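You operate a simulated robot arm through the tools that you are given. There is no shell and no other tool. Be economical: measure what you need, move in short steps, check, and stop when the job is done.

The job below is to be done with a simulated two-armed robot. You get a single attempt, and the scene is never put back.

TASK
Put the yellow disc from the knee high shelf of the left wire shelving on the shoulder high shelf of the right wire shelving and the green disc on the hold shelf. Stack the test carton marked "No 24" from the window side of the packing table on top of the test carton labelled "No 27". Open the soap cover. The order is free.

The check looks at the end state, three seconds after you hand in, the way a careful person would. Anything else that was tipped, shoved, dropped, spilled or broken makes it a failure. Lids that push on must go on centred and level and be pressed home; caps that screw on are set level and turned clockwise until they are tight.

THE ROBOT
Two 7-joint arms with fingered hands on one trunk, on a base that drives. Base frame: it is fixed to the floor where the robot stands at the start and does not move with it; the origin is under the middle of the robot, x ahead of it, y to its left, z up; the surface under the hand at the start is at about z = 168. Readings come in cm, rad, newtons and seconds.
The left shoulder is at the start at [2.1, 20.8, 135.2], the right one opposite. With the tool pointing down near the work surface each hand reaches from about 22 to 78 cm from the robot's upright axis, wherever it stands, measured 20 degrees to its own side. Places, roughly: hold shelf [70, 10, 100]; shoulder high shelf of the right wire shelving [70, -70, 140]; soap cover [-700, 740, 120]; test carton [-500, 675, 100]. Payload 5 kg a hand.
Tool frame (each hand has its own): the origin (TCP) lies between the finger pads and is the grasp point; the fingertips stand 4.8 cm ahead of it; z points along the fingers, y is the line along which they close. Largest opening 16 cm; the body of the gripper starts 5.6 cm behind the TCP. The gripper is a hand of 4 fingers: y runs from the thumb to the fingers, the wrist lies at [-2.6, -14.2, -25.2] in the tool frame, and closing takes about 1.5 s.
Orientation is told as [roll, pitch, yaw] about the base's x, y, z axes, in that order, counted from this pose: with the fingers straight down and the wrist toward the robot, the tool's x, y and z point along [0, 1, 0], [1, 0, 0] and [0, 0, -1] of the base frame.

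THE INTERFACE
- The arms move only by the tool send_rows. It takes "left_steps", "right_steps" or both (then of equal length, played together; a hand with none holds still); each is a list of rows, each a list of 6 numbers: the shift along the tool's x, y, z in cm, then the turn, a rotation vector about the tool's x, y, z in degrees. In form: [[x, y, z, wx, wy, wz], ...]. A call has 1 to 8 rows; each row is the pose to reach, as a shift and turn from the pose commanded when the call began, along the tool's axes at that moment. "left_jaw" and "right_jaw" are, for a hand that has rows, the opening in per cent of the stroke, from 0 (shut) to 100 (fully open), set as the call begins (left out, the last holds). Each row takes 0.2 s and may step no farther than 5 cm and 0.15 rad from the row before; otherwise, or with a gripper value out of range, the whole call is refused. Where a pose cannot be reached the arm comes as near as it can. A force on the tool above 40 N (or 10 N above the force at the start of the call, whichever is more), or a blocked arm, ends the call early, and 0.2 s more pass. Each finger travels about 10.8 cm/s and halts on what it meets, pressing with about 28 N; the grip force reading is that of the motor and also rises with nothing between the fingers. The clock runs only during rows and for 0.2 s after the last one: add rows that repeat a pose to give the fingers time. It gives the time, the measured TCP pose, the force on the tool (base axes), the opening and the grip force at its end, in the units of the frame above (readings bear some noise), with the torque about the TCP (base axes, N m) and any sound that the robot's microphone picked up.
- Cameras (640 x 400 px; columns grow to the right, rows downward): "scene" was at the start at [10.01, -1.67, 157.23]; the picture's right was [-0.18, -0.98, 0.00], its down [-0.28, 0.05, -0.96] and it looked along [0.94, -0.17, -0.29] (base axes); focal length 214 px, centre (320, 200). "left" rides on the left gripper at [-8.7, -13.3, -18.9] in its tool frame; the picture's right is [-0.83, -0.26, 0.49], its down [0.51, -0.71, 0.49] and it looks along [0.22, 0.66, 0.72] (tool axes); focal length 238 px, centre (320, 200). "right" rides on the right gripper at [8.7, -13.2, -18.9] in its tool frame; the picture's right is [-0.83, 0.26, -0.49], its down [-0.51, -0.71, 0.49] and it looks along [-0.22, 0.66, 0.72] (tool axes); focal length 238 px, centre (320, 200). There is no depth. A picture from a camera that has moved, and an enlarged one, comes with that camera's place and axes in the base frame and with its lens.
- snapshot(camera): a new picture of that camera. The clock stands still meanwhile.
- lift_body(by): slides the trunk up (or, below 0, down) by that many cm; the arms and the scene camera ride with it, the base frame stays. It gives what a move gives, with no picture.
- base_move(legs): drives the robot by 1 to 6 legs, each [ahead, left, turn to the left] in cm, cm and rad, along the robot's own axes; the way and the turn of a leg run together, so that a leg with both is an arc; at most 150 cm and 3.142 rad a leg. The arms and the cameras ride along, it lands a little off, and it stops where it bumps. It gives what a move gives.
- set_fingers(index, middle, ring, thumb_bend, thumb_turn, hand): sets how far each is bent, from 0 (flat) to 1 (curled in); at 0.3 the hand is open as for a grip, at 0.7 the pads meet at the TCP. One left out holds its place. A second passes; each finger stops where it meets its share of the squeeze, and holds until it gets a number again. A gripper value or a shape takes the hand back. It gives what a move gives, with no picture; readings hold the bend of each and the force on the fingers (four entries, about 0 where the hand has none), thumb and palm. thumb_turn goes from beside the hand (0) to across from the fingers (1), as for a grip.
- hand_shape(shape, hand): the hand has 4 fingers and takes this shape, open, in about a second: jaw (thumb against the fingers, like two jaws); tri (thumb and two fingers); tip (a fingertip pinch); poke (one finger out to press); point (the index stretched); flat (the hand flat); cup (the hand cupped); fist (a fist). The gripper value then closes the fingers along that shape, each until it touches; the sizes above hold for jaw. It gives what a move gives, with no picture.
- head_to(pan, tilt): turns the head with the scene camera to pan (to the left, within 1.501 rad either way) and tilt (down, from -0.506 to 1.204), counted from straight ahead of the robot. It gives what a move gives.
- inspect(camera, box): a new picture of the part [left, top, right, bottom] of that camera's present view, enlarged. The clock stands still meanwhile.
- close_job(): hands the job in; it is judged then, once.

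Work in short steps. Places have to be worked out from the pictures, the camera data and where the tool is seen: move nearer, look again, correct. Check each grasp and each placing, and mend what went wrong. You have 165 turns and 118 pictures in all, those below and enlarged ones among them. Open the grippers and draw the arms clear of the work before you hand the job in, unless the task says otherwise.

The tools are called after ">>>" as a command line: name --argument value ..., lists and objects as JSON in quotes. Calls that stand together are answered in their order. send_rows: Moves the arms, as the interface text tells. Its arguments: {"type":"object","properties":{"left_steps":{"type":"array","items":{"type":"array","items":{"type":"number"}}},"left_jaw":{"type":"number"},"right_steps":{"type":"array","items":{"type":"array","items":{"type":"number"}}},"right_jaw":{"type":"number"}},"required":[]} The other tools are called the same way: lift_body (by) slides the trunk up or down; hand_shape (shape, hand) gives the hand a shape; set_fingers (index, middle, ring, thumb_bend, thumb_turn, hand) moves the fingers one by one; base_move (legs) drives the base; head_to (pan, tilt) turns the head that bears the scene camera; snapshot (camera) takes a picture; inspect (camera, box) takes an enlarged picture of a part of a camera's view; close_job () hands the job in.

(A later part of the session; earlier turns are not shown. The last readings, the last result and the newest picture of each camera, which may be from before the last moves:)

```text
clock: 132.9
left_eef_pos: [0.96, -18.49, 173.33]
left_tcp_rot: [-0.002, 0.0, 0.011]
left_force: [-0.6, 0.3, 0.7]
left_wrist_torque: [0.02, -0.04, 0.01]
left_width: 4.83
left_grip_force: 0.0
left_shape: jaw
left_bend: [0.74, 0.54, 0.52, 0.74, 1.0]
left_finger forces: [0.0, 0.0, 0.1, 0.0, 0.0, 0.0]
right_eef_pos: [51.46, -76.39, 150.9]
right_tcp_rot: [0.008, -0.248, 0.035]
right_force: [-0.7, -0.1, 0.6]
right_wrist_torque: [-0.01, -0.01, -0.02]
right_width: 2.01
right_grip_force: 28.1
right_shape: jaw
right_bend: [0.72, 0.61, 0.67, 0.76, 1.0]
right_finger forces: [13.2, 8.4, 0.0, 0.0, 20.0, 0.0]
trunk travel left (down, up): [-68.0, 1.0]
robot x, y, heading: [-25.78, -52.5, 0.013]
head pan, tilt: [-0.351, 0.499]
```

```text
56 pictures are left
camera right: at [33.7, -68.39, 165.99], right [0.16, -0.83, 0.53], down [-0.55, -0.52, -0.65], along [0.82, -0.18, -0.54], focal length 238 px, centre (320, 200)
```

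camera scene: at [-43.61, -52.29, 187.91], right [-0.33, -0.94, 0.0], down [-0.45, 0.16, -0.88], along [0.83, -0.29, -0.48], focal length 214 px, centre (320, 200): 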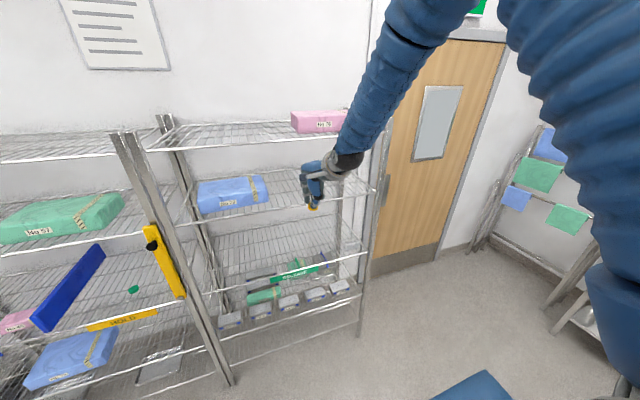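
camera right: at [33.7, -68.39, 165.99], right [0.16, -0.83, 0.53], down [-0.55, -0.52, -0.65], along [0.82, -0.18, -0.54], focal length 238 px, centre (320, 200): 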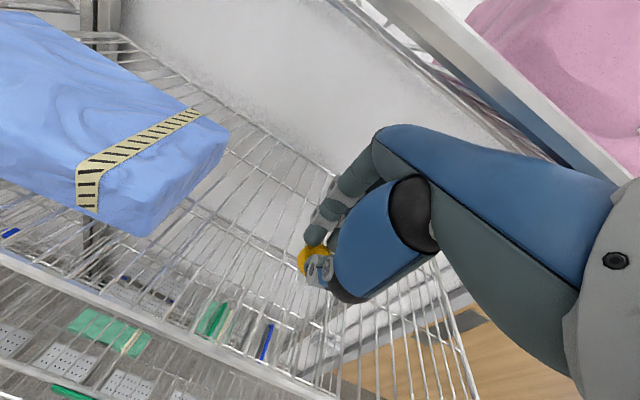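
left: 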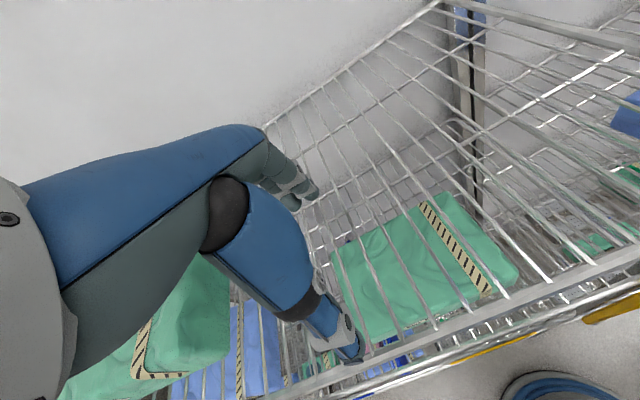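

Over the shelf. I lower to contact in small steps.

>>> send_rows --right_steps '[[0, -0.4, 1.5, 0, 0, 0], [0, -0.75, 3, 0, 0, 0], [0, -0.95, 3.8, 0, 0, 0], [0, -1.05, 4.2, 0, 0, 0], [0, -1.15, 4.6, 0, 0, 0], [0, -1.25, 5, 0, 0, 0], [0, -1.35, 5.4, 0, 0, 0]]'

```text
clock: 134.5
left_eef_pos: [1.13, -18.35, 173.09]
left_tcp_rot: [0.0, 0.003, 0.012]
left_force: [-0.6, -0.4, -0.6]
left_wrist_torque: [0.0, 0.0, 0.03]
left_width: 4.82
left_grip_force: 0.0
left_shape: jaw
left_bend: [0.74, 0.54, 0.52, 0.74, 1.0]
left_finger forces: [0.0, 0.1, 0.1, 0.0, 0.0, 0.1]
right_eef_pos: [51.41, -76.2, 145.3]
right_tcp_rot: [0.006, -0.246, 0.036]
right_force: [-0.6, 0.1, -1.1]
right_wrist_torque: [-0.01, 0.02, 0.01]
right_width: 2.01
right_grip_force: 27.9
right_shape: jaw
right_bend: [0.72, 0.61, 0.67, 0.76, 1.0]
right_finger forces: [13.0, 8.3, 0.0, 0.0, 19.9, 0.0]
trunk travel left (down, up): [-68.0, 1.0]
robot x, y, heading: [-25.6, -52.54, 0.011]
head pan, tilt: [-0.351, 0.499]
```

No contact yet; continue in small steps.

>>> send_rows --right_steps '[[0, -0.12, 0.5, 0, 0, 0], [0, -0.25, 1, 0, 0, 0], [0, -0.37, 1.5, 0, 0, 0], [0, -0.5, 2, 0, 0, 0], [0, -0.62, 2.5, 0, 0, 0], [0, -0.75, 3, 0, 0, 0], [0, -0.87, 3.5, 0, 0, 0]]'

>>> snapshot --camera "right"

```text
clock: 135.8
left_eef_pos: [0.87, -18.5, 173.37]
left_tcp_rot: [0.0, 0.002, 0.012]
left_force: [0.7, 0.6, 0.0]
left_wrist_torque: [0.02, 0.1, -0.01]
left_width: 4.82
left_grip_force: 0.1
left_shape: jaw
left_bend: [0.74, 0.54, 0.52, 0.74, 1.0]
left_finger forces: [0.1, 0.1, 0.0, 0.0, 0.0, 0.0]
right_eef_pos: [51.97, -76.12, 143.43]
right_tcp_rot: [0.009, -0.265, 0.034]
right_force: [-5.7, 0.8, 26.0]
right_wrist_torque: [-0.17, 0.6, -0.08]
right_width: 2.13
right_grip_force: 28.5
right_shape: jaw
right_bend: [0.72, 0.6, 0.67, 0.77, 1.0]
right_finger forces: [14.8, 13.0, 0.1, 0.0, 48.3, 0.0]
trunk travel left (down, up): [-68.0, 1.0]
robot x, y, heading: [-25.54, -52.58, 0.012]
head pan, tilt: [-0.351, 0.499]
stopped in row 6 (right hand): the force on the tool passed its limit at 46 N (the readings are from after the stop); the commanded pose is now the measured one
```

```text
55 pictures are left
camera right: at [34.0, -68.27, 158.15], right [0.15, -0.83, 0.53], down [-0.54, -0.52, -0.66], along [0.83, -0.18, -0.53], focal length 238 px, centre (320, 200)
```

right: 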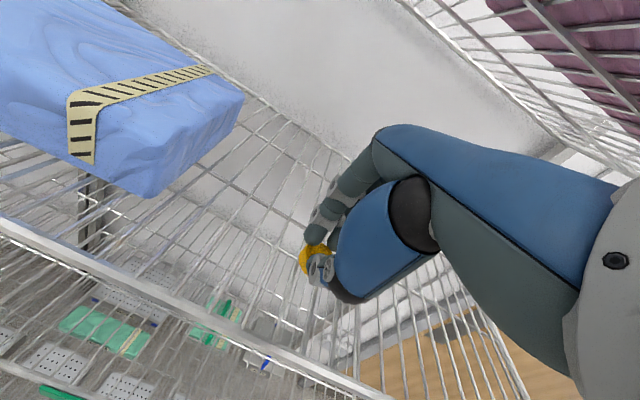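

Contact at TCP z≈143. I reduce tilt slightly, ease off and open.

>>> send_rows --right_steps '[[0, 0, -0.1, 2, 0, 0], [0, 0.1, -0.1, 4, 0, 0], [0, 0.1, -0.1, 4, 0, 0]]'

>>> send_rows --right_steps '[[0, 0, 0, 0, 0, 0], [0, 0, 0, 0, 0, 0], [0, 0, -0.2, 0, 0, 0], [0, 0, -0.4, 0, 0, 0], [0, 0, -0.4, 0, 0, 0]]' --right_jaw 50

>>> inspect --camera "right" --box '[220, 140, 420, 340]'

```text
clock: 136.6
left_eef_pos: [0.96, -18.5, 173.13]
left_tcp_rot: [0.0, 0.0, 0.012]
left_force: [-0.3, 0.6, 0.3]
left_wrist_torque: [-0.01, 0.02, 0.0]
left_width: 4.84
left_grip_force: 0.1
left_shape: jaw
left_bend: [0.74, 0.54, 0.52, 0.74, 1.0]
left_finger forces: [0.1, 0.1, 0.1, 0.0, 0.1, 0.0]
right_eef_pos: [51.93, -76.13, 143.26]
right_tcp_rot: [0.007, -0.189, 0.037]
right_force: [3.3, -1.0, 26.2]
right_wrist_torque: [-0.1, 0.05, 0.03]
right_width: 2.13
right_grip_force: 28.4
right_shape: jaw
right_bend: [0.71, 0.6, 0.67, 0.78, 1.0]
right_finger forces: [17.1, 13.2, 0.0, 0.0, 46.0, 0.0]
trunk travel left (down, up): [-68.0, 1.0]
robot x, y, heading: [-25.83, -52.22, 0.014]
head pan, tilt: [-0.351, 0.499]
```

```text
clock: 137.8
left_eef_pos: [1.15, -18.5, 173.36]
left_tcp_rot: [-0.001, 0.0, 0.012]
left_force: [-0.5, 0.1, 0.8]
left_wrist_torque: [-0.05, 0.01, -0.01]
left_width: 4.8
left_grip_force: 0.1
left_shape: jaw
left_bend: [0.74, 0.54, 0.52, 0.74, 1.0]
left_finger forces: [0.0, 0.0, 0.1, 0.0, 0.0, 0.0]
right_eef_pos: [51.94, -76.17, 143.29]
right_tcp_rot: [0.009, -0.184, 0.036]
right_force: [0.0, 0.2, 0.0]
right_wrist_torque: [-0.03, -0.02, 0.01]
right_width: 7.95
right_grip_force: 0.1
right_shape: jaw
right_bend: [0.74, 0.45, 0.42, 0.7, 1.0]
right_finger forces: [0.1, 0.0, 0.1, 0.0, 0.0, 0.1]
trunk travel left (down, up): [-68.0, 1.0]
robot x, y, heading: [-25.5, -52.35, 0.012]
head pan, tilt: [-0.351, 0.499]
```

```text
2.00 times, centred on (320, 240) of right
camera zoom: at [35.12, -68.27, 159.46], right [0.2, -0.83, 0.52], down [-0.59, -0.52, -0.62], along [0.79, -0.18, -0.59], focal length 477 px, centre (320, 120)
```

zoom: 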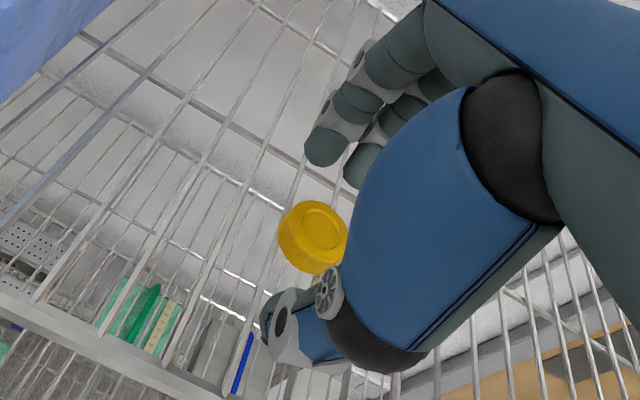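

Yellow lies flat on the shelf. I lift clear, back out, then check and retract.

>>> send_rows --right_steps '[[0, 0.3, -2, 0, 0, 0], [0, 0.8, -4.5, 0, 0, 0], [0, 1, -6, 0, 0, 0]]'

>>> base_move --legs '[[-60, 0, 0]]'

>>> send_rows --right_steps '[[0, -4.5, 0, 0, 0, 0], [0, -9, 0, 0, 0, 0], [0, -13.5, 0, 0, 0, 0], [0, -18, 0, 0, 0, 0], [0, -22.5, 0, 0, 0, 0], [0, -27, 0, 0, 0, 0], [0, -31, 0, 0, 0, 0], [0, -35, 0, 0, 0, 0]]'

>>> lift_body --by -30

>>> head_to --pan 0.1 --tilt 0.35

>>> snapshot --camera "scene"

```text
clock: 138.6
left_eef_pos: [1.1, -18.46, 173.25]
left_tcp_rot: [0.0, 0.002, 0.012]
left_force: [0.5, -0.1, 1.2]
left_wrist_torque: [-0.06, 0.01, -0.02]
left_width: 4.83
left_grip_force: 0.0
left_shape: jaw
left_bend: [0.74, 0.54, 0.52, 0.74, 1.0]
left_finger forces: [0.1, 0.0, 0.1, 0.0, 0.0, 0.0]
right_eef_pos: [51.01, -76.2, 147.94]
right_tcp_rot: [0.01, -0.166, 0.037]
right_force: [0.0, -0.8, -5.2]
right_wrist_torque: [0.51, -0.78, 0.1]
right_width: 7.97
right_grip_force: 0.0
right_shape: jaw
right_bend: [0.74, 0.45, 0.42, 0.69, 1.0]
right_finger forces: [0.0, 0.0, 0.0, 0.1, 0.1, 0.1]
trunk travel left (down, up): [-68.0, 1.0]
robot x, y, heading: [-25.64, -52.48, 0.013]
head pan, tilt: [-0.351, 0.499]
stopped in row 3 (right hand): the force on the tool passed its limit at 52 N (the readings are from after the stop); the commanded pose is now the measured one
```

```text
clock: 142.0
left_eef_pos: [-58.74, -19.2, 173.23]
left_tcp_rot: [0.0, 0.0, 0.008]
left_force: [1.0, -0.3, -0.6]
left_wrist_torque: [-0.04, 0.06, 0.0]
left_width: 4.79
left_grip_force: 0.1
left_shape: jaw
left_bend: [0.74, 0.54, 0.52, 0.74, 1.0]
left_finger forces: [0.0, 0.0, 0.0, 0.0, 0.0, 0.1]
right_eef_pos: [-8.93, -76.96, 147.9]
right_tcp_rot: [0.008, -0.168, 0.034]
right_force: [0.4, -0.1, -0.5]
right_wrist_torque: [-0.01, 0.01, 0.03]
right_width: 8.0
right_grip_force: 0.1
right_shape: jaw
right_bend: [0.74, 0.45, 0.42, 0.69, 1.0]
right_finger forces: [0.1, 0.0, 0.0, 0.0, 0.0, 0.0]
trunk travel left (down, up): [-68.0, 1.0]
robot x, y, heading: [-85.93, -52.93, 0.004]
head pan, tilt: [-0.351, 0.499]
```

```text
clock: 143.8
left_eef_pos: [-58.9, -19.22, 173.24]
left_tcp_rot: [0.0, 0.002, 0.009]
left_force: [-1.0, -1.4, 0.0]
left_wrist_torque: [0.03, -0.02, 0.0]
left_width: 4.82
left_grip_force: 0.0
left_shape: jaw
left_bend: [0.74, 0.54, 0.52, 0.74, 1.0]
left_finger forces: [0.0, 0.0, 0.1, 0.0, 0.0, 0.0]
right_eef_pos: [-32.23, -78.35, 142.12]
right_tcp_rot: [0.009, -0.168, 0.032]
right_force: [0.0, 0.9, -0.4]
right_wrist_torque: [-0.03, -0.05, 0.0]
right_width: 7.99
right_grip_force: 0.1
right_shape: jaw
right_bend: [0.74, 0.45, 0.42, 0.69, 1.0]
right_finger forces: [0.1, 0.0, 0.1, 0.1, 0.0, 0.0]
right hand out of reach, approached as far as the arm can: row 6, 7, 8
trunk travel left (down, up): [-68.0, 1.0]
robot x, y, heading: [-85.68, -52.75, 0.011]
head pan, tilt: [-0.351, 0.499]
```

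```text
clock: 146.8
left_eef_pos: [-58.89, -19.15, 143.27]
left_tcp_rot: [0.0, 0.001, 0.008]
left_force: [-0.8, -0.5, 0.2]
left_wrist_torque: [0.0, 0.0, 0.0]
left_width: 4.81
left_grip_force: 0.0
left_shape: jaw
left_bend: [0.74, 0.54, 0.52, 0.74, 1.0]
left_finger forces: [0.0, 0.0, 0.1, 0.1, 0.0, 0.0]
right_eef_pos: [-32.19, -78.31, 112.1]
right_tcp_rot: [0.005, -0.168, 0.035]
right_force: [0.3, 0.3, 0.1]
right_wrist_torque: [-0.01, 0.0, 0.02]
right_width: 8.02
right_grip_force: 0.1
right_shape: jaw
right_bend: [0.74, 0.45, 0.42, 0.69, 1.0]
right_finger forces: [0.0, 0.0, 0.0, 0.1, 0.1, 0.0]
trunk travel left (down, up): [-38.0, 31.0]
robot x, y, heading: [-86.12, -52.91, 0.004]
head pan, tilt: [-0.351, 0.499]
```

```text
clock: 147.7
left_eef_pos: [-59.01, -19.13, 143.24]
left_tcp_rot: [0.0, 0.002, 0.007]
left_force: [0.6, 0.4, 0.5]
left_wrist_torque: [0.01, 0.03, 0.05]
left_width: 4.82
left_grip_force: 0.2
left_shape: jaw
left_bend: [0.74, 0.54, 0.52, 0.74, 1.0]
left_finger forces: [0.0, 0.0, 0.0, 0.1, 0.0, 0.1]
right_eef_pos: [-32.21, -78.24, 112.08]
right_tcp_rot: [0.008, -0.166, 0.036]
right_force: [0.4, -1.1, 0.4]
right_wrist_torque: [0.03, 0.02, 0.0]
right_width: 7.99
right_grip_force: 0.1
right_shape: jaw
right_bend: [0.74, 0.45, 0.42, 0.69, 1.0]
right_finger forces: [0.1, 0.0, 0.0, 0.0, 0.0, 0.1]
trunk travel left (down, up): [-38.0, 31.0]
robot x, y, heading: [-85.55, -53.2, 0.007]
head pan, tilt: [0.099, 0.351]
```

```text
53 pictures are left
camera scene: at [-75.78, -52.06, 159.27], right [0.11, -0.99, 0.0], down [-0.34, -0.04, -0.94], along [0.93, 0.1, -0.34], focal length 214 px, centre (320, 200)
```

scene: 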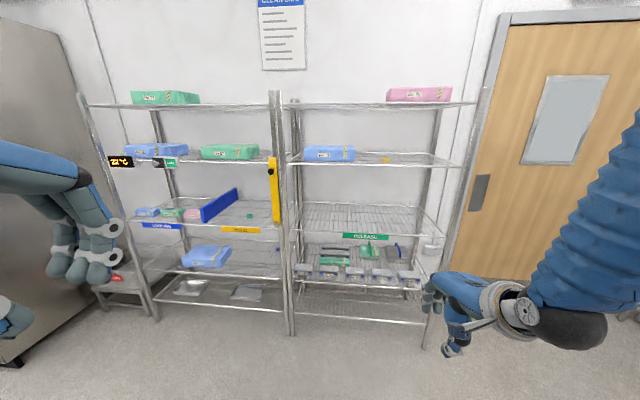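

Both discs are placed, nothing else disturbed. Now I turn toward the packing table area and look at the way.

>>> base_move --legs '[[0, 0, 2.0]]'

>>> head_to --pan 0.0 --tilt 0.25

>>> snapshot --camera "scene"

```text
clock: 152.9
left_eef_pos: [-127.77, -41.67, 143.26]
left_tcp_rot: [0.001, 0.001, 1.984]
left_force: [0.9, -0.1, 0.4]
left_wrist_torque: [-0.01, 0.02, 0.0]
left_width: 4.83
left_grip_force: 0.1
left_shape: jaw
left_bend: [0.74, 0.54, 0.52, 0.74, 1.0]
left_finger forces: [0.1, 0.0, 0.1, 0.1, 0.0, 0.0]
right_eef_pos: [-83.9, 6.17, 111.97]
right_tcp_rot: [0.006, -0.168, 2.01]
right_force: [-0.4, -0.5, -0.3]
right_wrist_torque: [-0.02, -0.01, 0.01]
right_width: 7.99
right_grip_force: 0.0
right_shape: jaw
right_bend: [0.74, 0.45, 0.42, 0.69, 1.0]
right_finger forces: [0.0, 0.0, 0.0, 0.0, 0.1, 0.0]
trunk travel left (down, up): [-38.0, 31.0]
robot x, y, heading: [-85.71, -53.29, 1.983]
head pan, tilt: [0.099, 0.351]
```

```text
clock: 153.5
left_eef_pos: [-127.65, -41.75, 143.16]
left_tcp_rot: [-0.001, 0.003, 1.984]
left_force: [-0.5, -0.3, -0.3]
left_wrist_torque: [-0.01, -0.01, -0.02]
left_width: 4.83
left_grip_force: 0.1
left_shape: jaw
left_bend: [0.74, 0.54, 0.52, 0.74, 1.0]
left_finger forces: [0.0, 0.0, 0.0, 0.0, 0.0, 0.0]
right_eef_pos: [-83.91, 6.3, 112.13]
right_tcp_rot: [0.005, -0.166, 2.011]
right_force: [1.0, 0.5, -0.7]
right_wrist_torque: [0.01, 0.02, -0.07]
right_width: 7.97
right_grip_force: 0.2
right_shape: jaw
right_bend: [0.74, 0.45, 0.42, 0.69, 1.0]
right_finger forces: [0.1, 0.0, 0.0, 0.0, 0.1, 0.0]
trunk travel left (down, up): [-38.0, 31.0]
robot x, y, heading: [-85.78, -53.16, 1.988]
head pan, tilt: [0.0, 0.25]
```

```text
52 pictures are left
camera scene: at [-90.27, -43.57, 160.22], right [0.92, 0.4, 0.0], down [0.1, -0.23, -0.97], along [-0.39, 0.89, -0.25], focal length 214 px, centre (320, 200)
```

scene: 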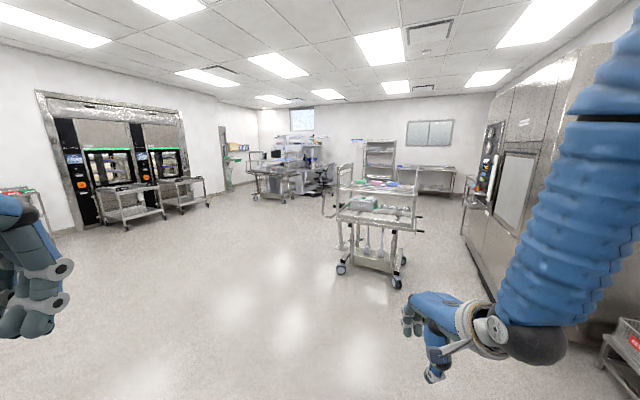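

A cart stands ahead at about (−130,200); the way to its left is open. I turn slightly left and drive 300 cm.

>>> base_move --legs '[[0, 0, 0.25], [150, 0, 0], [150, 0, 0]]'

>>> snapshot --camera "scene"

```text
clock: 168.9
left_eef_pos: [-313.05, 185.73, 143.26]
left_tcp_rot: [0.0, 0.002, 2.23]
left_force: [-0.2, 0.0, 1.0]
left_wrist_torque: [-0.04, 0.0, 0.01]
left_width: 4.81
left_grip_force: 0.1
left_shape: jaw
left_bend: [0.74, 0.54, 0.52, 0.74, 1.0]
left_finger forces: [0.1, 0.0, 0.0, 0.0, 0.0, 0.0]
right_eef_pos: [-282.08, 242.6, 112.02]
right_tcp_rot: [0.007, -0.168, 2.254]
right_force: [-0.2, 0.4, -0.7]
right_wrist_torque: [0.0, -0.02, 0.0]
right_width: 8.01
right_grip_force: 0.0
right_shape: jaw
right_bend: [0.74, 0.45, 0.42, 0.69, 1.0]
right_finger forces: [0.0, 0.0, 0.0, 0.0, 0.1, 0.0]
trunk travel left (down, up): [-38.0, 31.0]
robot x, y, heading: [-269.79, 184.71, 2.229]
head pan, tilt: [0.0, 0.25]
```

```text
51 pictures are left
camera scene: at [-276.29, 192.89, 160.22], right [0.79, 0.61, 0.0], down [0.15, -0.2, -0.97], along [-0.59, 0.77, -0.25], focal length 214 px, centre (320, 200)
```

scene: 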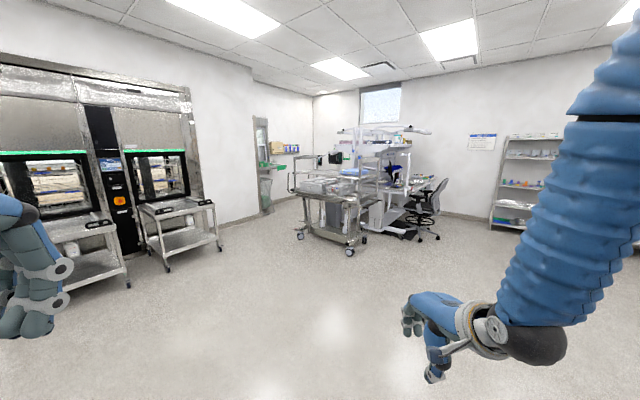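

I enlarge the table and wall region ahead.

>>> inspect --camera "scene" --box '[240, 90, 460, 260]'

```text
2.35 times, centred on (350, 175) of scene
camera zoom: at [-276.29, 192.89, 160.22], right [0.79, 0.61, 0.0], down [0.15, -0.2, -0.97], along [-0.59, 0.77, -0.25], focal length 505 px, centre (249, 259)
```

zoom: 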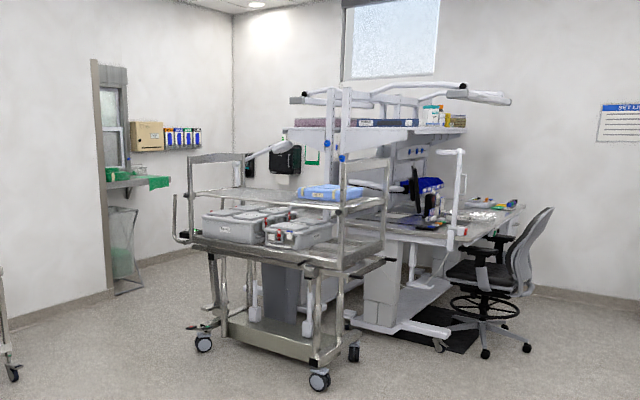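

The packing table stands behind a cart (cart at x −530…−415, y 455…520). I approach on its left side first: drive toward (−500,370) and look again.

>>> base_move --legs '[[0, 0, 0.24], [145, 0, 0], [140, 0, 0], [0, 0, -0.5]]'

>>> snapshot --camera "scene"

```text
clock: 184.9
left_eef_pos: [-534.62, 373.88, 143.16]
left_tcp_rot: [-0.001, 0.0, 1.968]
left_force: [0.6, 0.1, -0.1]
left_wrist_torque: [-0.04, 0.01, -0.01]
left_width: 4.8
left_grip_force: 0.1
left_shape: jaw
left_bend: [0.74, 0.54, 0.52, 0.74, 1.0]
left_finger forces: [0.0, 0.1, 0.0, 0.0, 0.0, 0.0]
right_eef_pos: [-490.18, 421.05, 112.1]
right_tcp_rot: [0.008, -0.168, 1.994]
right_force: [0.1, -0.8, 0.1]
right_wrist_torque: [0.01, 0.03, 0.04]
right_width: 7.99
right_grip_force: 0.0
right_shape: jaw
right_bend: [0.74, 0.45, 0.42, 0.69, 1.0]
right_finger forces: [0.1, 0.0, 0.1, 0.0, 0.1, 0.0]
trunk travel left (down, up): [-38.0, 31.0]
robot x, y, heading: [-493.04, 361.39, 1.965]
head pan, tilt: [0.0, 0.25]
```

```text
49 pictures are left
camera scene: at [-497.31, 371.39, 160.22], right [0.92, 0.39, 0.0], down [0.1, -0.23, -0.97], along [-0.37, 0.89, -0.25], focal length 214 px, centre (320, 200)
```

scene: 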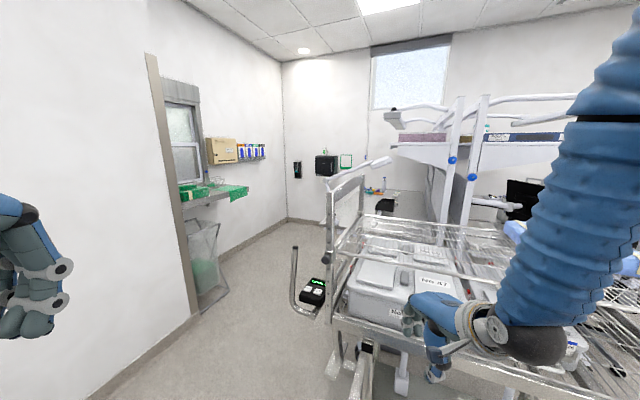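

The soap dispenser is on the far wall (image (297,170)); the cartons are on the table end by the window. I raise the trunk so the arms clear cart rails, then pass between cart and wall.

>>> lift_body --by 30

>>> base_move --legs '[[-15, 0, 0], [0, 0, 0.58], [120, 0, 0], [0, 0, -0.7]]'

>>> snapshot --camera "scene"

```text
clock: 187.9
left_eef_pos: [-534.72, 373.83, 173.29]
left_tcp_rot: [-0.001, 0.003, 1.969]
left_force: [0.2, -0.2, -0.6]
left_wrist_torque: [0.0, -0.01, -0.01]
left_width: 4.82
left_grip_force: 0.0
left_shape: jaw
left_bend: [0.74, 0.54, 0.52, 0.74, 1.0]
left_finger forces: [0.0, 0.0, 0.1, 0.0, 0.1, 0.0]
right_eef_pos: [-490.2, 420.98, 142.08]
right_tcp_rot: [0.007, -0.167, 1.994]
right_force: [0.2, 0.3, 0.3]
right_wrist_torque: [0.03, 0.0, 0.04]
right_width: 8.01
right_grip_force: 0.1
right_shape: jaw
right_bend: [0.74, 0.45, 0.42, 0.69, 1.0]
right_finger forces: [0.0, 0.0, 0.0, 0.0, 0.0, 0.0]
trunk travel left (down, up): [-68.0, 1.0]
robot x, y, heading: [-493.27, 362.02, 1.971]
head pan, tilt: [0.0, 0.25]
```

```text
clock: 198.4
left_eef_pos: [-626.58, 429.53, 173.29]
left_tcp_rot: [0.001, 0.001, 1.867]
left_force: [0.5, -0.8, -0.1]
left_wrist_torque: [-0.04, -0.04, 0.02]
left_width: 4.79
left_grip_force: 0.0
left_shape: jaw
left_bend: [0.74, 0.54, 0.52, 0.74, 1.0]
left_finger forces: [0.1, 0.1, 0.0, 0.0, 0.0, 0.0]
right_eef_pos: [-577.58, 472.01, 142.11]
right_tcp_rot: [0.006, -0.167, 1.895]
right_force: [0.5, 0.1, 0.4]
right_wrist_torque: [0.02, -0.04, 0.01]
right_width: 8.03
right_grip_force: 0.1
right_shape: jaw
right_bend: [0.74, 0.45, 0.42, 0.69, 1.0]
right_finger forces: [0.1, 0.1, 0.0, 0.1, 0.0, 0.1]
trunk travel left (down, up): [-68.0, 1.0]
robot x, y, heading: [-586.83, 413.56, 1.864]
head pan, tilt: [0.0, 0.25]
```

```text
48 pictures are left
camera scene: at [-589.72, 423.34, 190.22], right [0.96, 0.29, 0.0], down [0.07, -0.24, -0.97], along [-0.28, 0.93, -0.25], focal length 214 px, centre (320, 200)
```

scene: 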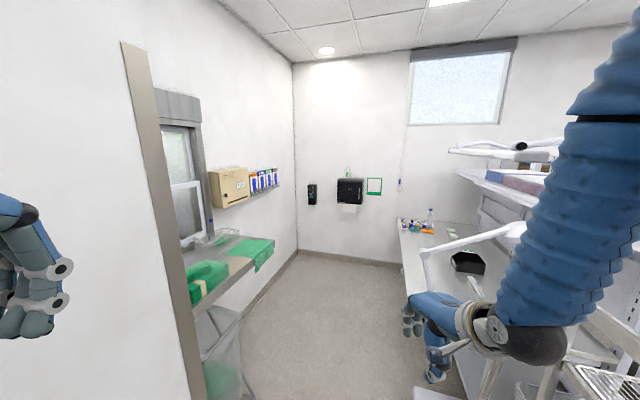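

The corridor is clear. I drive along it to about (−610,570) and look at the table.

>>> base_move --legs '[[60, 3, 0], [95, -25, 0], [0, 0, -0.29]]'

>>> head_to --pan -0.6 --tilt 0.6

>>> snapshot --camera "scene"

```text
clock: 200.4
left_eef_pos: [-633.0, 444.26, 173.82]
left_tcp_rot: [0.017, -0.008, 2.017]
left_force: [-1.0, 0.4, -0.8]
left_wrist_torque: [-0.09, -0.06, -0.01]
left_width: 4.82
left_grip_force: 0.0
left_shape: jaw
left_bend: [0.74, 0.54, 0.52, 0.74, 1.0]
left_finger forces: [0.0, 0.0, 0.0, 0.0, 0.0, 0.0]
right_eef_pos: [-591.26, 493.56, 142.05]
right_tcp_rot: [0.018, -0.172, 2.042]
right_force: [-1.6, 1.4, -0.5]
right_wrist_torque: [-0.14, -0.15, 0.01]
right_width: 7.97
right_grip_force: 0.0
right_shape: jaw
right_bend: [0.74, 0.45, 0.42, 0.69, 1.0]
right_finger forces: [0.0, 0.1, 0.0, 0.0, 0.0, 0.0]
trunk travel left (down, up): [-68.0, 1.0]
robot x, y, heading: [-592.64, 434.34, 2.013]
head pan, tilt: [0.0, 0.25]
stopped in leg 1: the robot was blocked; the commanded pose is now the measured one
```

```text
clock: 201.4
left_eef_pos: [-632.83, 444.21, 173.89]
left_tcp_rot: [0.016, -0.011, 2.015]
left_force: [0.5, -1.0, 0.2]
left_wrist_torque: [0.0, 0.0, 0.01]
left_width: 4.78
left_grip_force: 0.0
left_shape: jaw
left_bend: [0.74, 0.54, 0.52, 0.74, 1.0]
left_finger forces: [0.0, 0.1, 0.0, 0.1, 0.0, 0.0]
right_eef_pos: [-590.87, 493.42, 142.0]
right_tcp_rot: [0.021, -0.171, 2.039]
right_force: [0.3, 0.5, 0.2]
right_wrist_torque: [0.0, -0.02, 0.0]
right_width: 8.02
right_grip_force: 0.0
right_shape: jaw
right_bend: [0.74, 0.45, 0.42, 0.69, 1.0]
right_finger forces: [0.1, 0.1, 0.1, 0.0, 0.0, 0.0]
trunk travel left (down, up): [-68.0, 1.0]
robot x, y, heading: [-593.04, 434.32, 2.016]
head pan, tilt: [-0.6, 0.6]
```

```text
47 pictures are left
camera scene: at [-589.83, 443.81, 186.98], right [0.99, -0.16, -0.01], down [-0.1, -0.56, -0.82], along [0.12, 0.82, -0.57], focal length 214 px, centre (320, 200)
```

scene: 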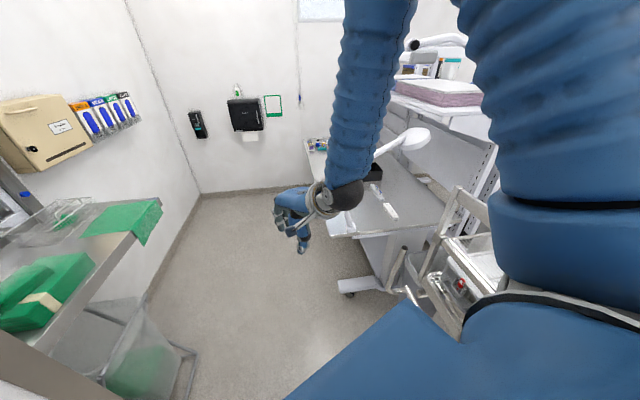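

The base bumped something on the right (probably cart handle/foot). I back off and look down on that side.

>>> base_move --legs '[[-12, 2, 0]]'

>>> head_to --pan -0.45 --tilt 1.0

>>> snapshot --camera "scene"

>>> head_to --pan 0.6 --tilt 0.9

>>> snapshot --camera "scene"

```text
clock: 202.1
left_eef_pos: [-632.97, 444.42, 173.81]
left_tcp_rot: [0.016, -0.007, 2.019]
left_force: [-1.6, 1.1, -0.3]
left_wrist_torque: [-0.05, 0.01, 0.02]
left_width: 4.83
left_grip_force: 0.1
left_shape: jaw
left_bend: [0.74, 0.54, 0.52, 0.74, 1.0]
left_finger forces: [0.0, 0.1, 0.0, 0.0, 0.1, 0.0]
right_eef_pos: [-591.29, 493.65, 142.1]
right_tcp_rot: [0.019, -0.17, 2.043]
right_force: [-0.8, 0.2, -0.1]
right_wrist_torque: [-0.06, -0.04, -0.01]
right_width: 8.01
right_grip_force: 0.0
right_shape: jaw
right_bend: [0.74, 0.45, 0.42, 0.69, 1.0]
right_finger forces: [0.0, 0.0, 0.0, 0.0, 0.0, 0.0]
trunk travel left (down, up): [-68.0, 1.0]
robot x, y, heading: [-592.68, 433.86, 2.016]
head pan, tilt: [-0.6, 0.6]
stopped in leg 1: the robot was blocked; the commanded pose is now the measured one
```

```text
clock: 203.0
left_eef_pos: [-632.96, 444.29, 173.87]
left_tcp_rot: [0.019, -0.006, 2.017]
left_force: [-0.3, 0.3, -0.3]
left_wrist_torque: [0.01, -0.05, 0.03]
left_width: 4.83
left_grip_force: 0.1
left_shape: jaw
left_bend: [0.74, 0.54, 0.52, 0.74, 1.0]
left_finger forces: [0.0, 0.0, 0.0, 0.0, 0.1, 0.0]
right_eef_pos: [-591.02, 493.53, 141.99]
right_tcp_rot: [0.018, -0.171, 2.041]
right_force: [-0.3, -0.4, -0.2]
right_wrist_torque: [0.0, 0.05, -0.01]
right_width: 8.01
right_grip_force: 0.1
right_shape: jaw
right_bend: [0.74, 0.45, 0.42, 0.69, 1.0]
right_finger forces: [0.0, 0.0, 0.0, 0.1, 0.0, 0.0]
trunk travel left (down, up): [-68.0, 1.0]
robot x, y, heading: [-592.82, 434.24, 2.014]
head pan, tilt: [-0.45, 1.0]
```

```text
46 pictures are left
camera scene: at [-591.3, 442.23, 183.79], right [1.0, -0.01, -0.01], down [-0.01, -0.84, -0.54], along [-0.01, 0.54, -0.84], focal length 214 px, centre (320, 200)
```

scene: 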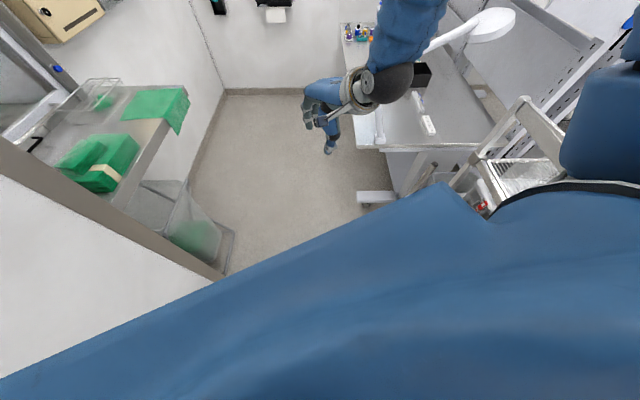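

```text
clock: 204.3
left_eef_pos: [-632.97, 444.4, 173.75]
left_tcp_rot: [0.018, -0.006, 2.014]
left_force: [0.5, 0.6, -0.2]
left_wrist_torque: [0.0, 0.01, 0.04]
left_width: 4.81
left_grip_force: 0.0
left_shape: jaw
left_bend: [0.74, 0.54, 0.52, 0.74, 1.0]
left_finger forces: [0.0, 0.0, 0.0, 0.0, 0.0, 0.0]
right_eef_pos: [-591.07, 493.57, 142.07]
right_tcp_rot: [0.021, -0.172, 2.041]
right_force: [-0.5, 0.4, 0.7]
right_wrist_torque: [0.03, -0.04, 0.02]
right_width: 7.98
right_grip_force: 0.0
right_shape: jaw
right_bend: [0.74, 0.45, 0.42, 0.69, 1.0]
right_finger forces: [0.0, 0.1, 0.1, 0.0, 0.1, 0.0]
trunk travel left (down, up): [-68.0, 1.0]
robot x, y, heading: [-593.22, 434.56, 2.017]
head pan, tilt: [0.6, 0.901]
```

```text
45 pictures are left
camera scene: at [-597.85, 439.03, 184.6], right [0.5, 0.86, -0.01], down [0.67, -0.39, -0.63], along [-0.55, 0.31, -0.78], focal length 214 px, centre (320, 200)
```

scene: 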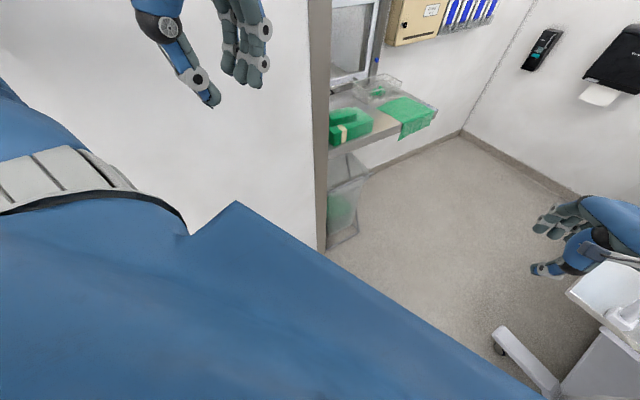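

Wedged: possibly the left elbow against the wall. I look left at the arm.

>>> head_to --pan 1.45 --tilt 0.35

>>> snapshot --camera "scene"

>>> head_to --pan -1.45 --tilt 0.7

>>> snapshot --camera "scene"

```text
clock: 205.4
left_eef_pos: [-632.88, 444.21, 173.86]
left_tcp_rot: [0.019, -0.006, 2.015]
left_force: [1.0, 0.5, -0.6]
left_wrist_torque: [0.02, -0.01, 0.02]
left_width: 4.82
left_grip_force: 0.1
left_shape: jaw
left_bend: [0.74, 0.54, 0.52, 0.74, 1.0]
left_finger forces: [0.0, 0.0, 0.0, 0.0, 0.1, 0.0]
right_eef_pos: [-591.21, 493.48, 142.12]
right_tcp_rot: [0.019, -0.172, 2.039]
right_force: [-0.1, -0.2, 0.1]
right_wrist_torque: [0.02, -0.01, 0.03]
right_width: 8.0
right_grip_force: 0.0
right_shape: jaw
right_bend: [0.74, 0.45, 0.42, 0.69, 1.0]
right_finger forces: [0.0, 0.0, 0.0, 0.0, 0.0, 0.0]
trunk travel left (down, up): [-68.0, 1.0]
robot x, y, heading: [-592.88, 434.45, 2.016]
head pan, tilt: [1.45, 0.351]
```

```text
44 pictures are left
camera scene: at [-600.09, 432.28, 189.38], right [-0.32, 0.95, 0.0], down [0.31, 0.11, -0.94], along [-0.89, -0.3, -0.33], focal length 214 px, centre (320, 200)
```

scene: 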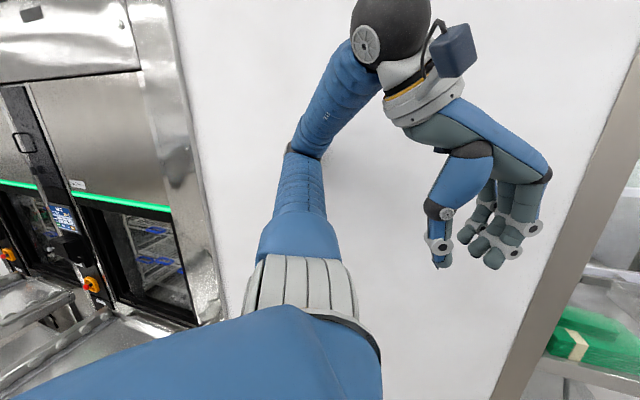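

```text
clock: 208.0
left_eef_pos: [-632.9, 444.27, 173.81]
left_tcp_rot: [0.018, -0.008, 2.016]
left_force: [-0.7, -0.3, 0.2]
left_wrist_torque: [0.01, 0.0, 0.02]
left_width: 4.83
left_grip_force: 0.1
left_shape: jaw
left_bend: [0.74, 0.54, 0.52, 0.74, 1.0]
left_finger forces: [0.0, 0.0, 0.0, 0.1, 0.1, 0.0]
right_eef_pos: [-591.2, 493.52, 141.98]
right_tcp_rot: [0.019, -0.172, 2.042]
right_force: [0.4, -1.0, 0.6]
right_wrist_torque: [0.01, 0.01, -0.01]
right_width: 7.99
right_grip_force: 0.1
right_shape: jaw
right_bend: [0.74, 0.45, 0.42, 0.69, 1.0]
right_finger forces: [0.1, 0.0, 0.1, 0.0, 0.1, 0.1]
trunk travel left (down, up): [-68.0, 1.0]
robot x, y, heading: [-593.0, 434.34, 2.01]
head pan, tilt: [-1.45, 0.7]
```

```text
43 pictures are left
camera scene: at [-584.13, 439.8, 186.04], right [0.54, -0.84, -0.01], down [-0.55, -0.35, -0.76], along [0.64, 0.41, -0.65], focal length 214 px, centre (320, 200)
```

scene: 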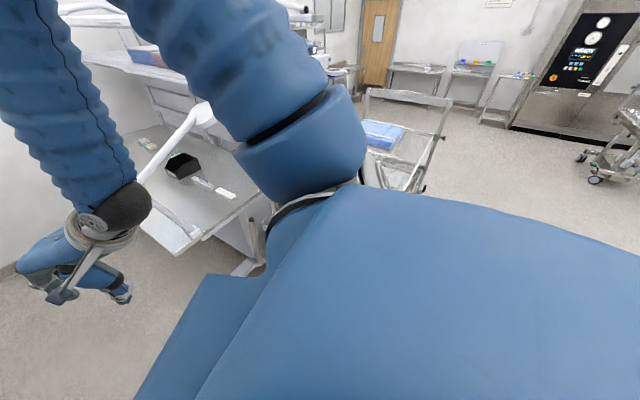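

The left elbow touches the wall. I extend the left arm forward, inward and down to tuck the elbow in.

>>> send_rows --left_steps '[[-1.5, 4, 1, 0, 0, 0], [-3, 8, 2, 0, 0, 0], [-4.5, 12, 4, 0, 0, 0], [-6, 16, 6, 0, 0, 0], [-7.5, 20, 8, 0, 0, 0], [-9, 24, 10, 0, 0, 0], [-10.5, 28, 12, 0, 0, 0], [-12, 32, 14, 0, 0, 0]]'

>>> head_to --pan 1.3 --tilt 0.45

>>> snapshot --camera "scene"

```text
clock: 209.8
left_eef_pos: [-637.9, 478.71, 159.4]
left_tcp_rot: [0.007, 0.0, 2.014]
left_force: [0.4, 0.4, 0.0]
left_wrist_torque: [-0.17, -0.01, 0.0]
left_width: 4.81
left_grip_force: 0.0
left_shape: jaw
left_bend: [0.74, 0.54, 0.52, 0.74, 1.0]
left_finger forces: [0.0, 0.1, 0.0, 0.0, 0.0, 0.1]
right_eef_pos: [-592.79, 493.84, 141.98]
right_tcp_rot: [0.008, -0.166, 2.043]
right_force: [0.2, 1.5, -0.4]
right_wrist_torque: [-0.1, 0.02, 0.1]
right_width: 8.0
right_grip_force: 0.1
right_shape: jaw
right_bend: [0.74, 0.45, 0.42, 0.69, 1.0]
right_finger forces: [0.0, 0.1, 0.0, 0.0, 0.0, 0.0]
trunk travel left (down, up): [-68.0, 1.0]
robot x, y, heading: [-592.77, 434.23, 2.014]
head pan, tilt: [-1.45, 0.7]
```

```text
clock: 212.2
left_eef_pos: [-637.99, 478.31, 159.42]
left_tcp_rot: [0.006, -0.001, 2.016]
left_force: [-0.3, 0.1, 0.6]
left_wrist_torque: [-0.05, 0.02, 0.02]
left_width: 4.81
left_grip_force: 0.0
left_shape: jaw
left_bend: [0.74, 0.54, 0.52, 0.74, 1.0]
left_finger forces: [0.1, 0.0, 0.1, 0.1, 0.0, 0.0]
right_eef_pos: [-592.74, 493.5, 142.15]
right_tcp_rot: [0.006, -0.166, 2.042]
right_force: [0.2, -0.3, 0.2]
right_wrist_torque: [0.01, -0.04, 0.02]
right_width: 8.03
right_grip_force: 0.1
right_shape: jaw
right_bend: [0.74, 0.45, 0.42, 0.69, 1.0]
right_finger forces: [0.0, 0.1, 0.0, 0.0, 0.1, 0.0]
trunk travel left (down, up): [-68.0, 1.0]
robot x, y, heading: [-592.97, 434.53, 2.017]
head pan, tilt: [1.3, 0.45]
```

```text
42 pictures are left
camera scene: at [-602.61, 433.66, 188.35], right [-0.17, 0.98, 0.0], down [0.43, 0.07, -0.9], along [-0.89, -0.16, -0.44], focal length 214 px, centre (320, 200)
```

scene: 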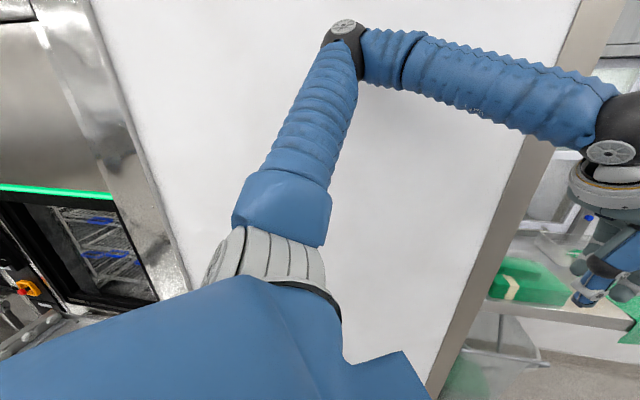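

Tilt eased; now I try backing up with a slight shift right.

>>> base_move --legs '[[-15, -4, 0]]'

```text
clock: 213.6
left_eef_pos: [-628.3, 466.86, 159.21]
left_tcp_rot: [0.004, 0.0, 2.016]
left_force: [-0.5, 0.1, 0.1]
left_wrist_torque: [-0.07, -0.07, 0.03]
left_width: 4.79
left_grip_force: 0.1
left_shape: jaw
left_bend: [0.74, 0.54, 0.52, 0.74, 1.0]
left_finger forces: [0.1, 0.0, 0.1, 0.0, 0.0, 0.0]
right_eef_pos: [-582.94, 482.09, 141.91]
right_tcp_rot: [0.007, -0.165, 2.04]
right_force: [-0.3, 0.2, -0.1]
right_wrist_torque: [-0.04, -0.07, 0.02]
right_width: 8.0
right_grip_force: 0.1
right_shape: jaw
right_bend: [0.74, 0.45, 0.42, 0.69, 1.0]
right_finger forces: [0.1, 0.0, 0.0, 0.0, 0.0, 0.1]
trunk travel left (down, up): [-68.0, 1.0]
robot x, y, heading: [-583.11, 422.91, 2.014]
head pan, tilt: [1.3, 0.45]
```

Free again. I extend the left arm further ahead to narrow the robot's profile, turn north, and look down the passage.

>>> send_rows --left_steps '[[0, 4, 0, 0, 0, 0], [-0.5, 8, 0, 0, 0, 0], [-1, 12, 0, 0, 0, 0], [-1.5, 16, 0, 0, 0, 0], [-2, 20, 0, 0, 0, 0], [-2, 23, 0, 0, 0, 0]]'

>>> base_move --legs '[[0, 0, -0.44]]'

>>> head_to --pan 0.0 --tilt 0.75

>>> snapshot --camera "scene"

```text
clock: 215.0
left_eef_pos: [-636.23, 488.31, 159.39]
left_tcp_rot: [0.005, -0.002, 2.017]
left_force: [0.9, 0.0, -0.5]
left_wrist_torque: [-0.04, 0.0, -0.04]
left_width: 4.83
left_grip_force: 0.2
left_shape: jaw
left_bend: [0.74, 0.54, 0.52, 0.74, 1.0]
left_finger forces: [0.0, 0.0, 0.0, 0.0, 0.0, 0.0]
right_eef_pos: [-582.92, 481.93, 142.06]
right_tcp_rot: [0.009, -0.164, 2.041]
right_force: [-0.5, -0.1, 0.1]
right_wrist_torque: [0.0, 0.01, 0.02]
right_width: 8.01
right_grip_force: 0.1
right_shape: jaw
right_bend: [0.74, 0.45, 0.42, 0.69, 1.0]
right_finger forces: [0.0, 0.0, 0.0, 0.0, 0.0, 0.0]
trunk travel left (down, up): [-68.0, 1.0]
robot x, y, heading: [-582.83, 422.57, 2.014]
head pan, tilt: [1.3, 0.45]
```

```text
clock: 216.7
left_eef_pos: [-603.53, 504.66, 159.27]
left_tcp_rot: [0.005, -0.003, 1.58]
left_force: [-0.6, 1.1, -0.6]
left_wrist_torque: [0.01, -0.08, 0.02]
left_width: 4.81
left_grip_force: 0.1
left_shape: jaw
left_bend: [0.74, 0.54, 0.52, 0.74, 1.0]
left_finger forces: [0.1, 0.1, 0.1, 0.0, 0.0, 0.1]
right_eef_pos: [-557.8, 476.34, 142.13]
right_tcp_rot: [0.007, -0.166, 1.603]
right_force: [-1.0, -0.5, 0.1]
right_wrist_torque: [-0.02, -0.01, -0.02]
right_width: 7.99
right_grip_force: 0.0
right_shape: jaw
right_bend: [0.74, 0.45, 0.42, 0.69, 1.0]
right_finger forces: [0.0, 0.1, 0.0, 0.0, 0.0, 0.0]
trunk travel left (down, up): [-68.0, 1.0]
robot x, y, heading: [-583.08, 422.43, 1.578]
head pan, tilt: [1.3, 0.45]
```

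```text
clock: 218.2
left_eef_pos: [-603.52, 504.57, 159.41]
left_tcp_rot: [0.006, -0.002, 1.579]
left_force: [0.3, -0.2, -0.1]
left_wrist_torque: [0.01, -0.01, -0.04]
left_width: 4.78
left_grip_force: 0.0
left_shape: jaw
left_bend: [0.74, 0.54, 0.52, 0.74, 1.0]
left_finger forces: [0.0, 0.0, 0.1, 0.0, 0.1, 0.1]
right_eef_pos: [-557.69, 476.22, 142.15]
right_tcp_rot: [0.008, -0.166, 1.604]
right_force: [1.2, -0.3, 0.6]
right_wrist_torque: [0.03, 0.02, 0.01]
right_width: 7.98
right_grip_force: 0.0
right_shape: jaw
right_bend: [0.74, 0.45, 0.42, 0.69, 1.0]
right_finger forces: [0.1, 0.0, 0.0, 0.0, 0.0, 0.1]
trunk travel left (down, up): [-68.0, 1.0]
robot x, y, heading: [-582.97, 422.94, 1.58]
head pan, tilt: [0.0, 0.75]
```

```text
41 pictures are left
camera scene: at [-583.19, 431.93, 185.71], right [1.0, 0.01, 0.0], down [0.01, -0.68, -0.73], along [-0.01, 0.73, -0.68], focal length 214 px, centre (320, 200)
```

scene: 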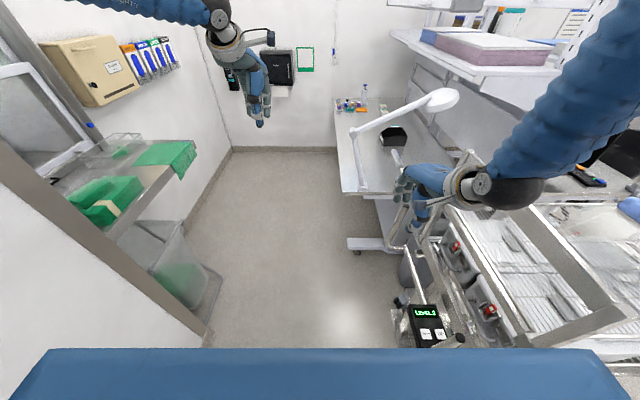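

The passage (x −668…−545) is open. I shift left 22 cm and drive 95 cm ahead, then look at the table.

>>> base_move --legs '[[0, 23, 0], [95, 0, 0]]'

>>> head_to --pan -0.6 --tilt 0.7

>>> snapshot --camera "scene"

```text
clock: 224.5
left_eef_pos: [-627.54, 599.66, 159.2]
left_tcp_rot: [0.005, -0.003, 1.583]
left_force: [-1.0, 0.7, 0.2]
left_wrist_torque: [0.04, 0.01, 0.02]
left_width: 4.82
left_grip_force: 0.1
left_shape: jaw
left_bend: [0.74, 0.54, 0.52, 0.74, 1.0]
left_finger forces: [0.0, 0.1, 0.0, 0.0, 0.0, 0.0]
right_eef_pos: [-581.73, 571.35, 142.14]
right_tcp_rot: [0.008, -0.165, 1.607]
right_force: [-0.6, -0.2, 0.3]
right_wrist_torque: [0.03, 0.03, -0.02]
right_width: 7.98
right_grip_force: 0.1
right_shape: jaw
right_bend: [0.74, 0.45, 0.42, 0.69, 1.0]
right_finger forces: [0.0, 0.0, 0.0, 0.0, 0.0, 0.1]
trunk travel left (down, up): [-68.0, 1.0]
robot x, y, heading: [-606.75, 517.51, 1.583]
head pan, tilt: [0.0, 0.75]
```

```text
clock: 225.5
left_eef_pos: [-627.54, 599.74, 159.3]
left_tcp_rot: [0.004, -0.002, 1.582]
left_force: [0.4, 0.4, 0.8]
left_wrist_torque: [0.02, 0.02, 0.02]
left_width: 4.82
left_grip_force: 0.1
left_shape: jaw
left_bend: [0.74, 0.54, 0.52, 0.74, 1.0]
left_finger forces: [0.1, 0.0, 0.1, 0.0, 0.1, 0.0]
right_eef_pos: [-581.72, 571.61, 142.01]
right_tcp_rot: [0.006, -0.167, 1.607]
right_force: [-1.1, 0.1, 0.8]
right_wrist_torque: [0.02, 0.02, 0.0]
right_width: 8.0
right_grip_force: 0.0
right_shape: jaw
right_bend: [0.74, 0.45, 0.42, 0.69, 1.0]
right_finger forces: [0.1, 0.0, 0.0, 0.0, 0.1, 0.0]
trunk travel left (down, up): [-68.0, 1.0]
robot x, y, heading: [-606.79, 517.87, 1.582]
head pan, tilt: [-0.6, 0.7]
```

```text
40 pictures are left
camera scene: at [-602.26, 525.93, 186.13], right [0.83, -0.56, 0.0], down [-0.36, -0.54, -0.76], along [0.42, 0.64, -0.64], focal length 214 px, centre (320, 200)
```

scene: 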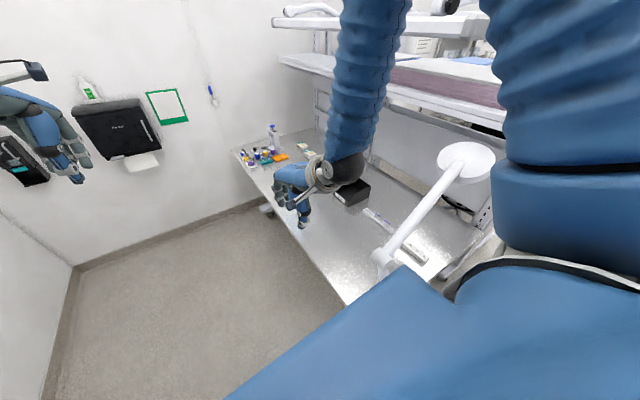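

I enlarge the tabletop items.

>>> inspect --camera "scene" --box '[225, 110, 445, 250]'

```text
2.86 times, centred on (335, 180) of scene
camera zoom: at [-602.26, 525.93, 186.13], right [0.83, -0.56, 0.0], down [-0.36, -0.54, -0.76], along [0.42, 0.64, -0.64], focal length 613 px, centre (277, 257)
```

zoom: 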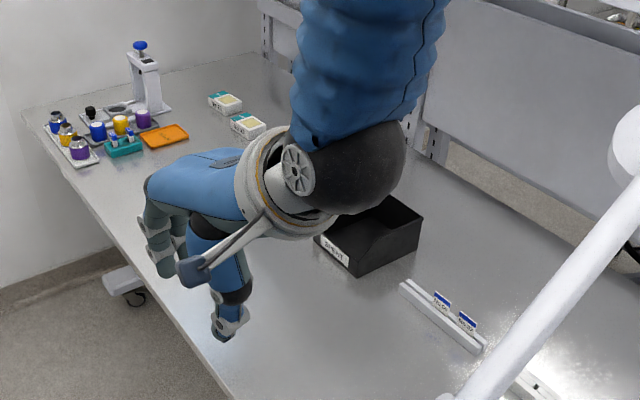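

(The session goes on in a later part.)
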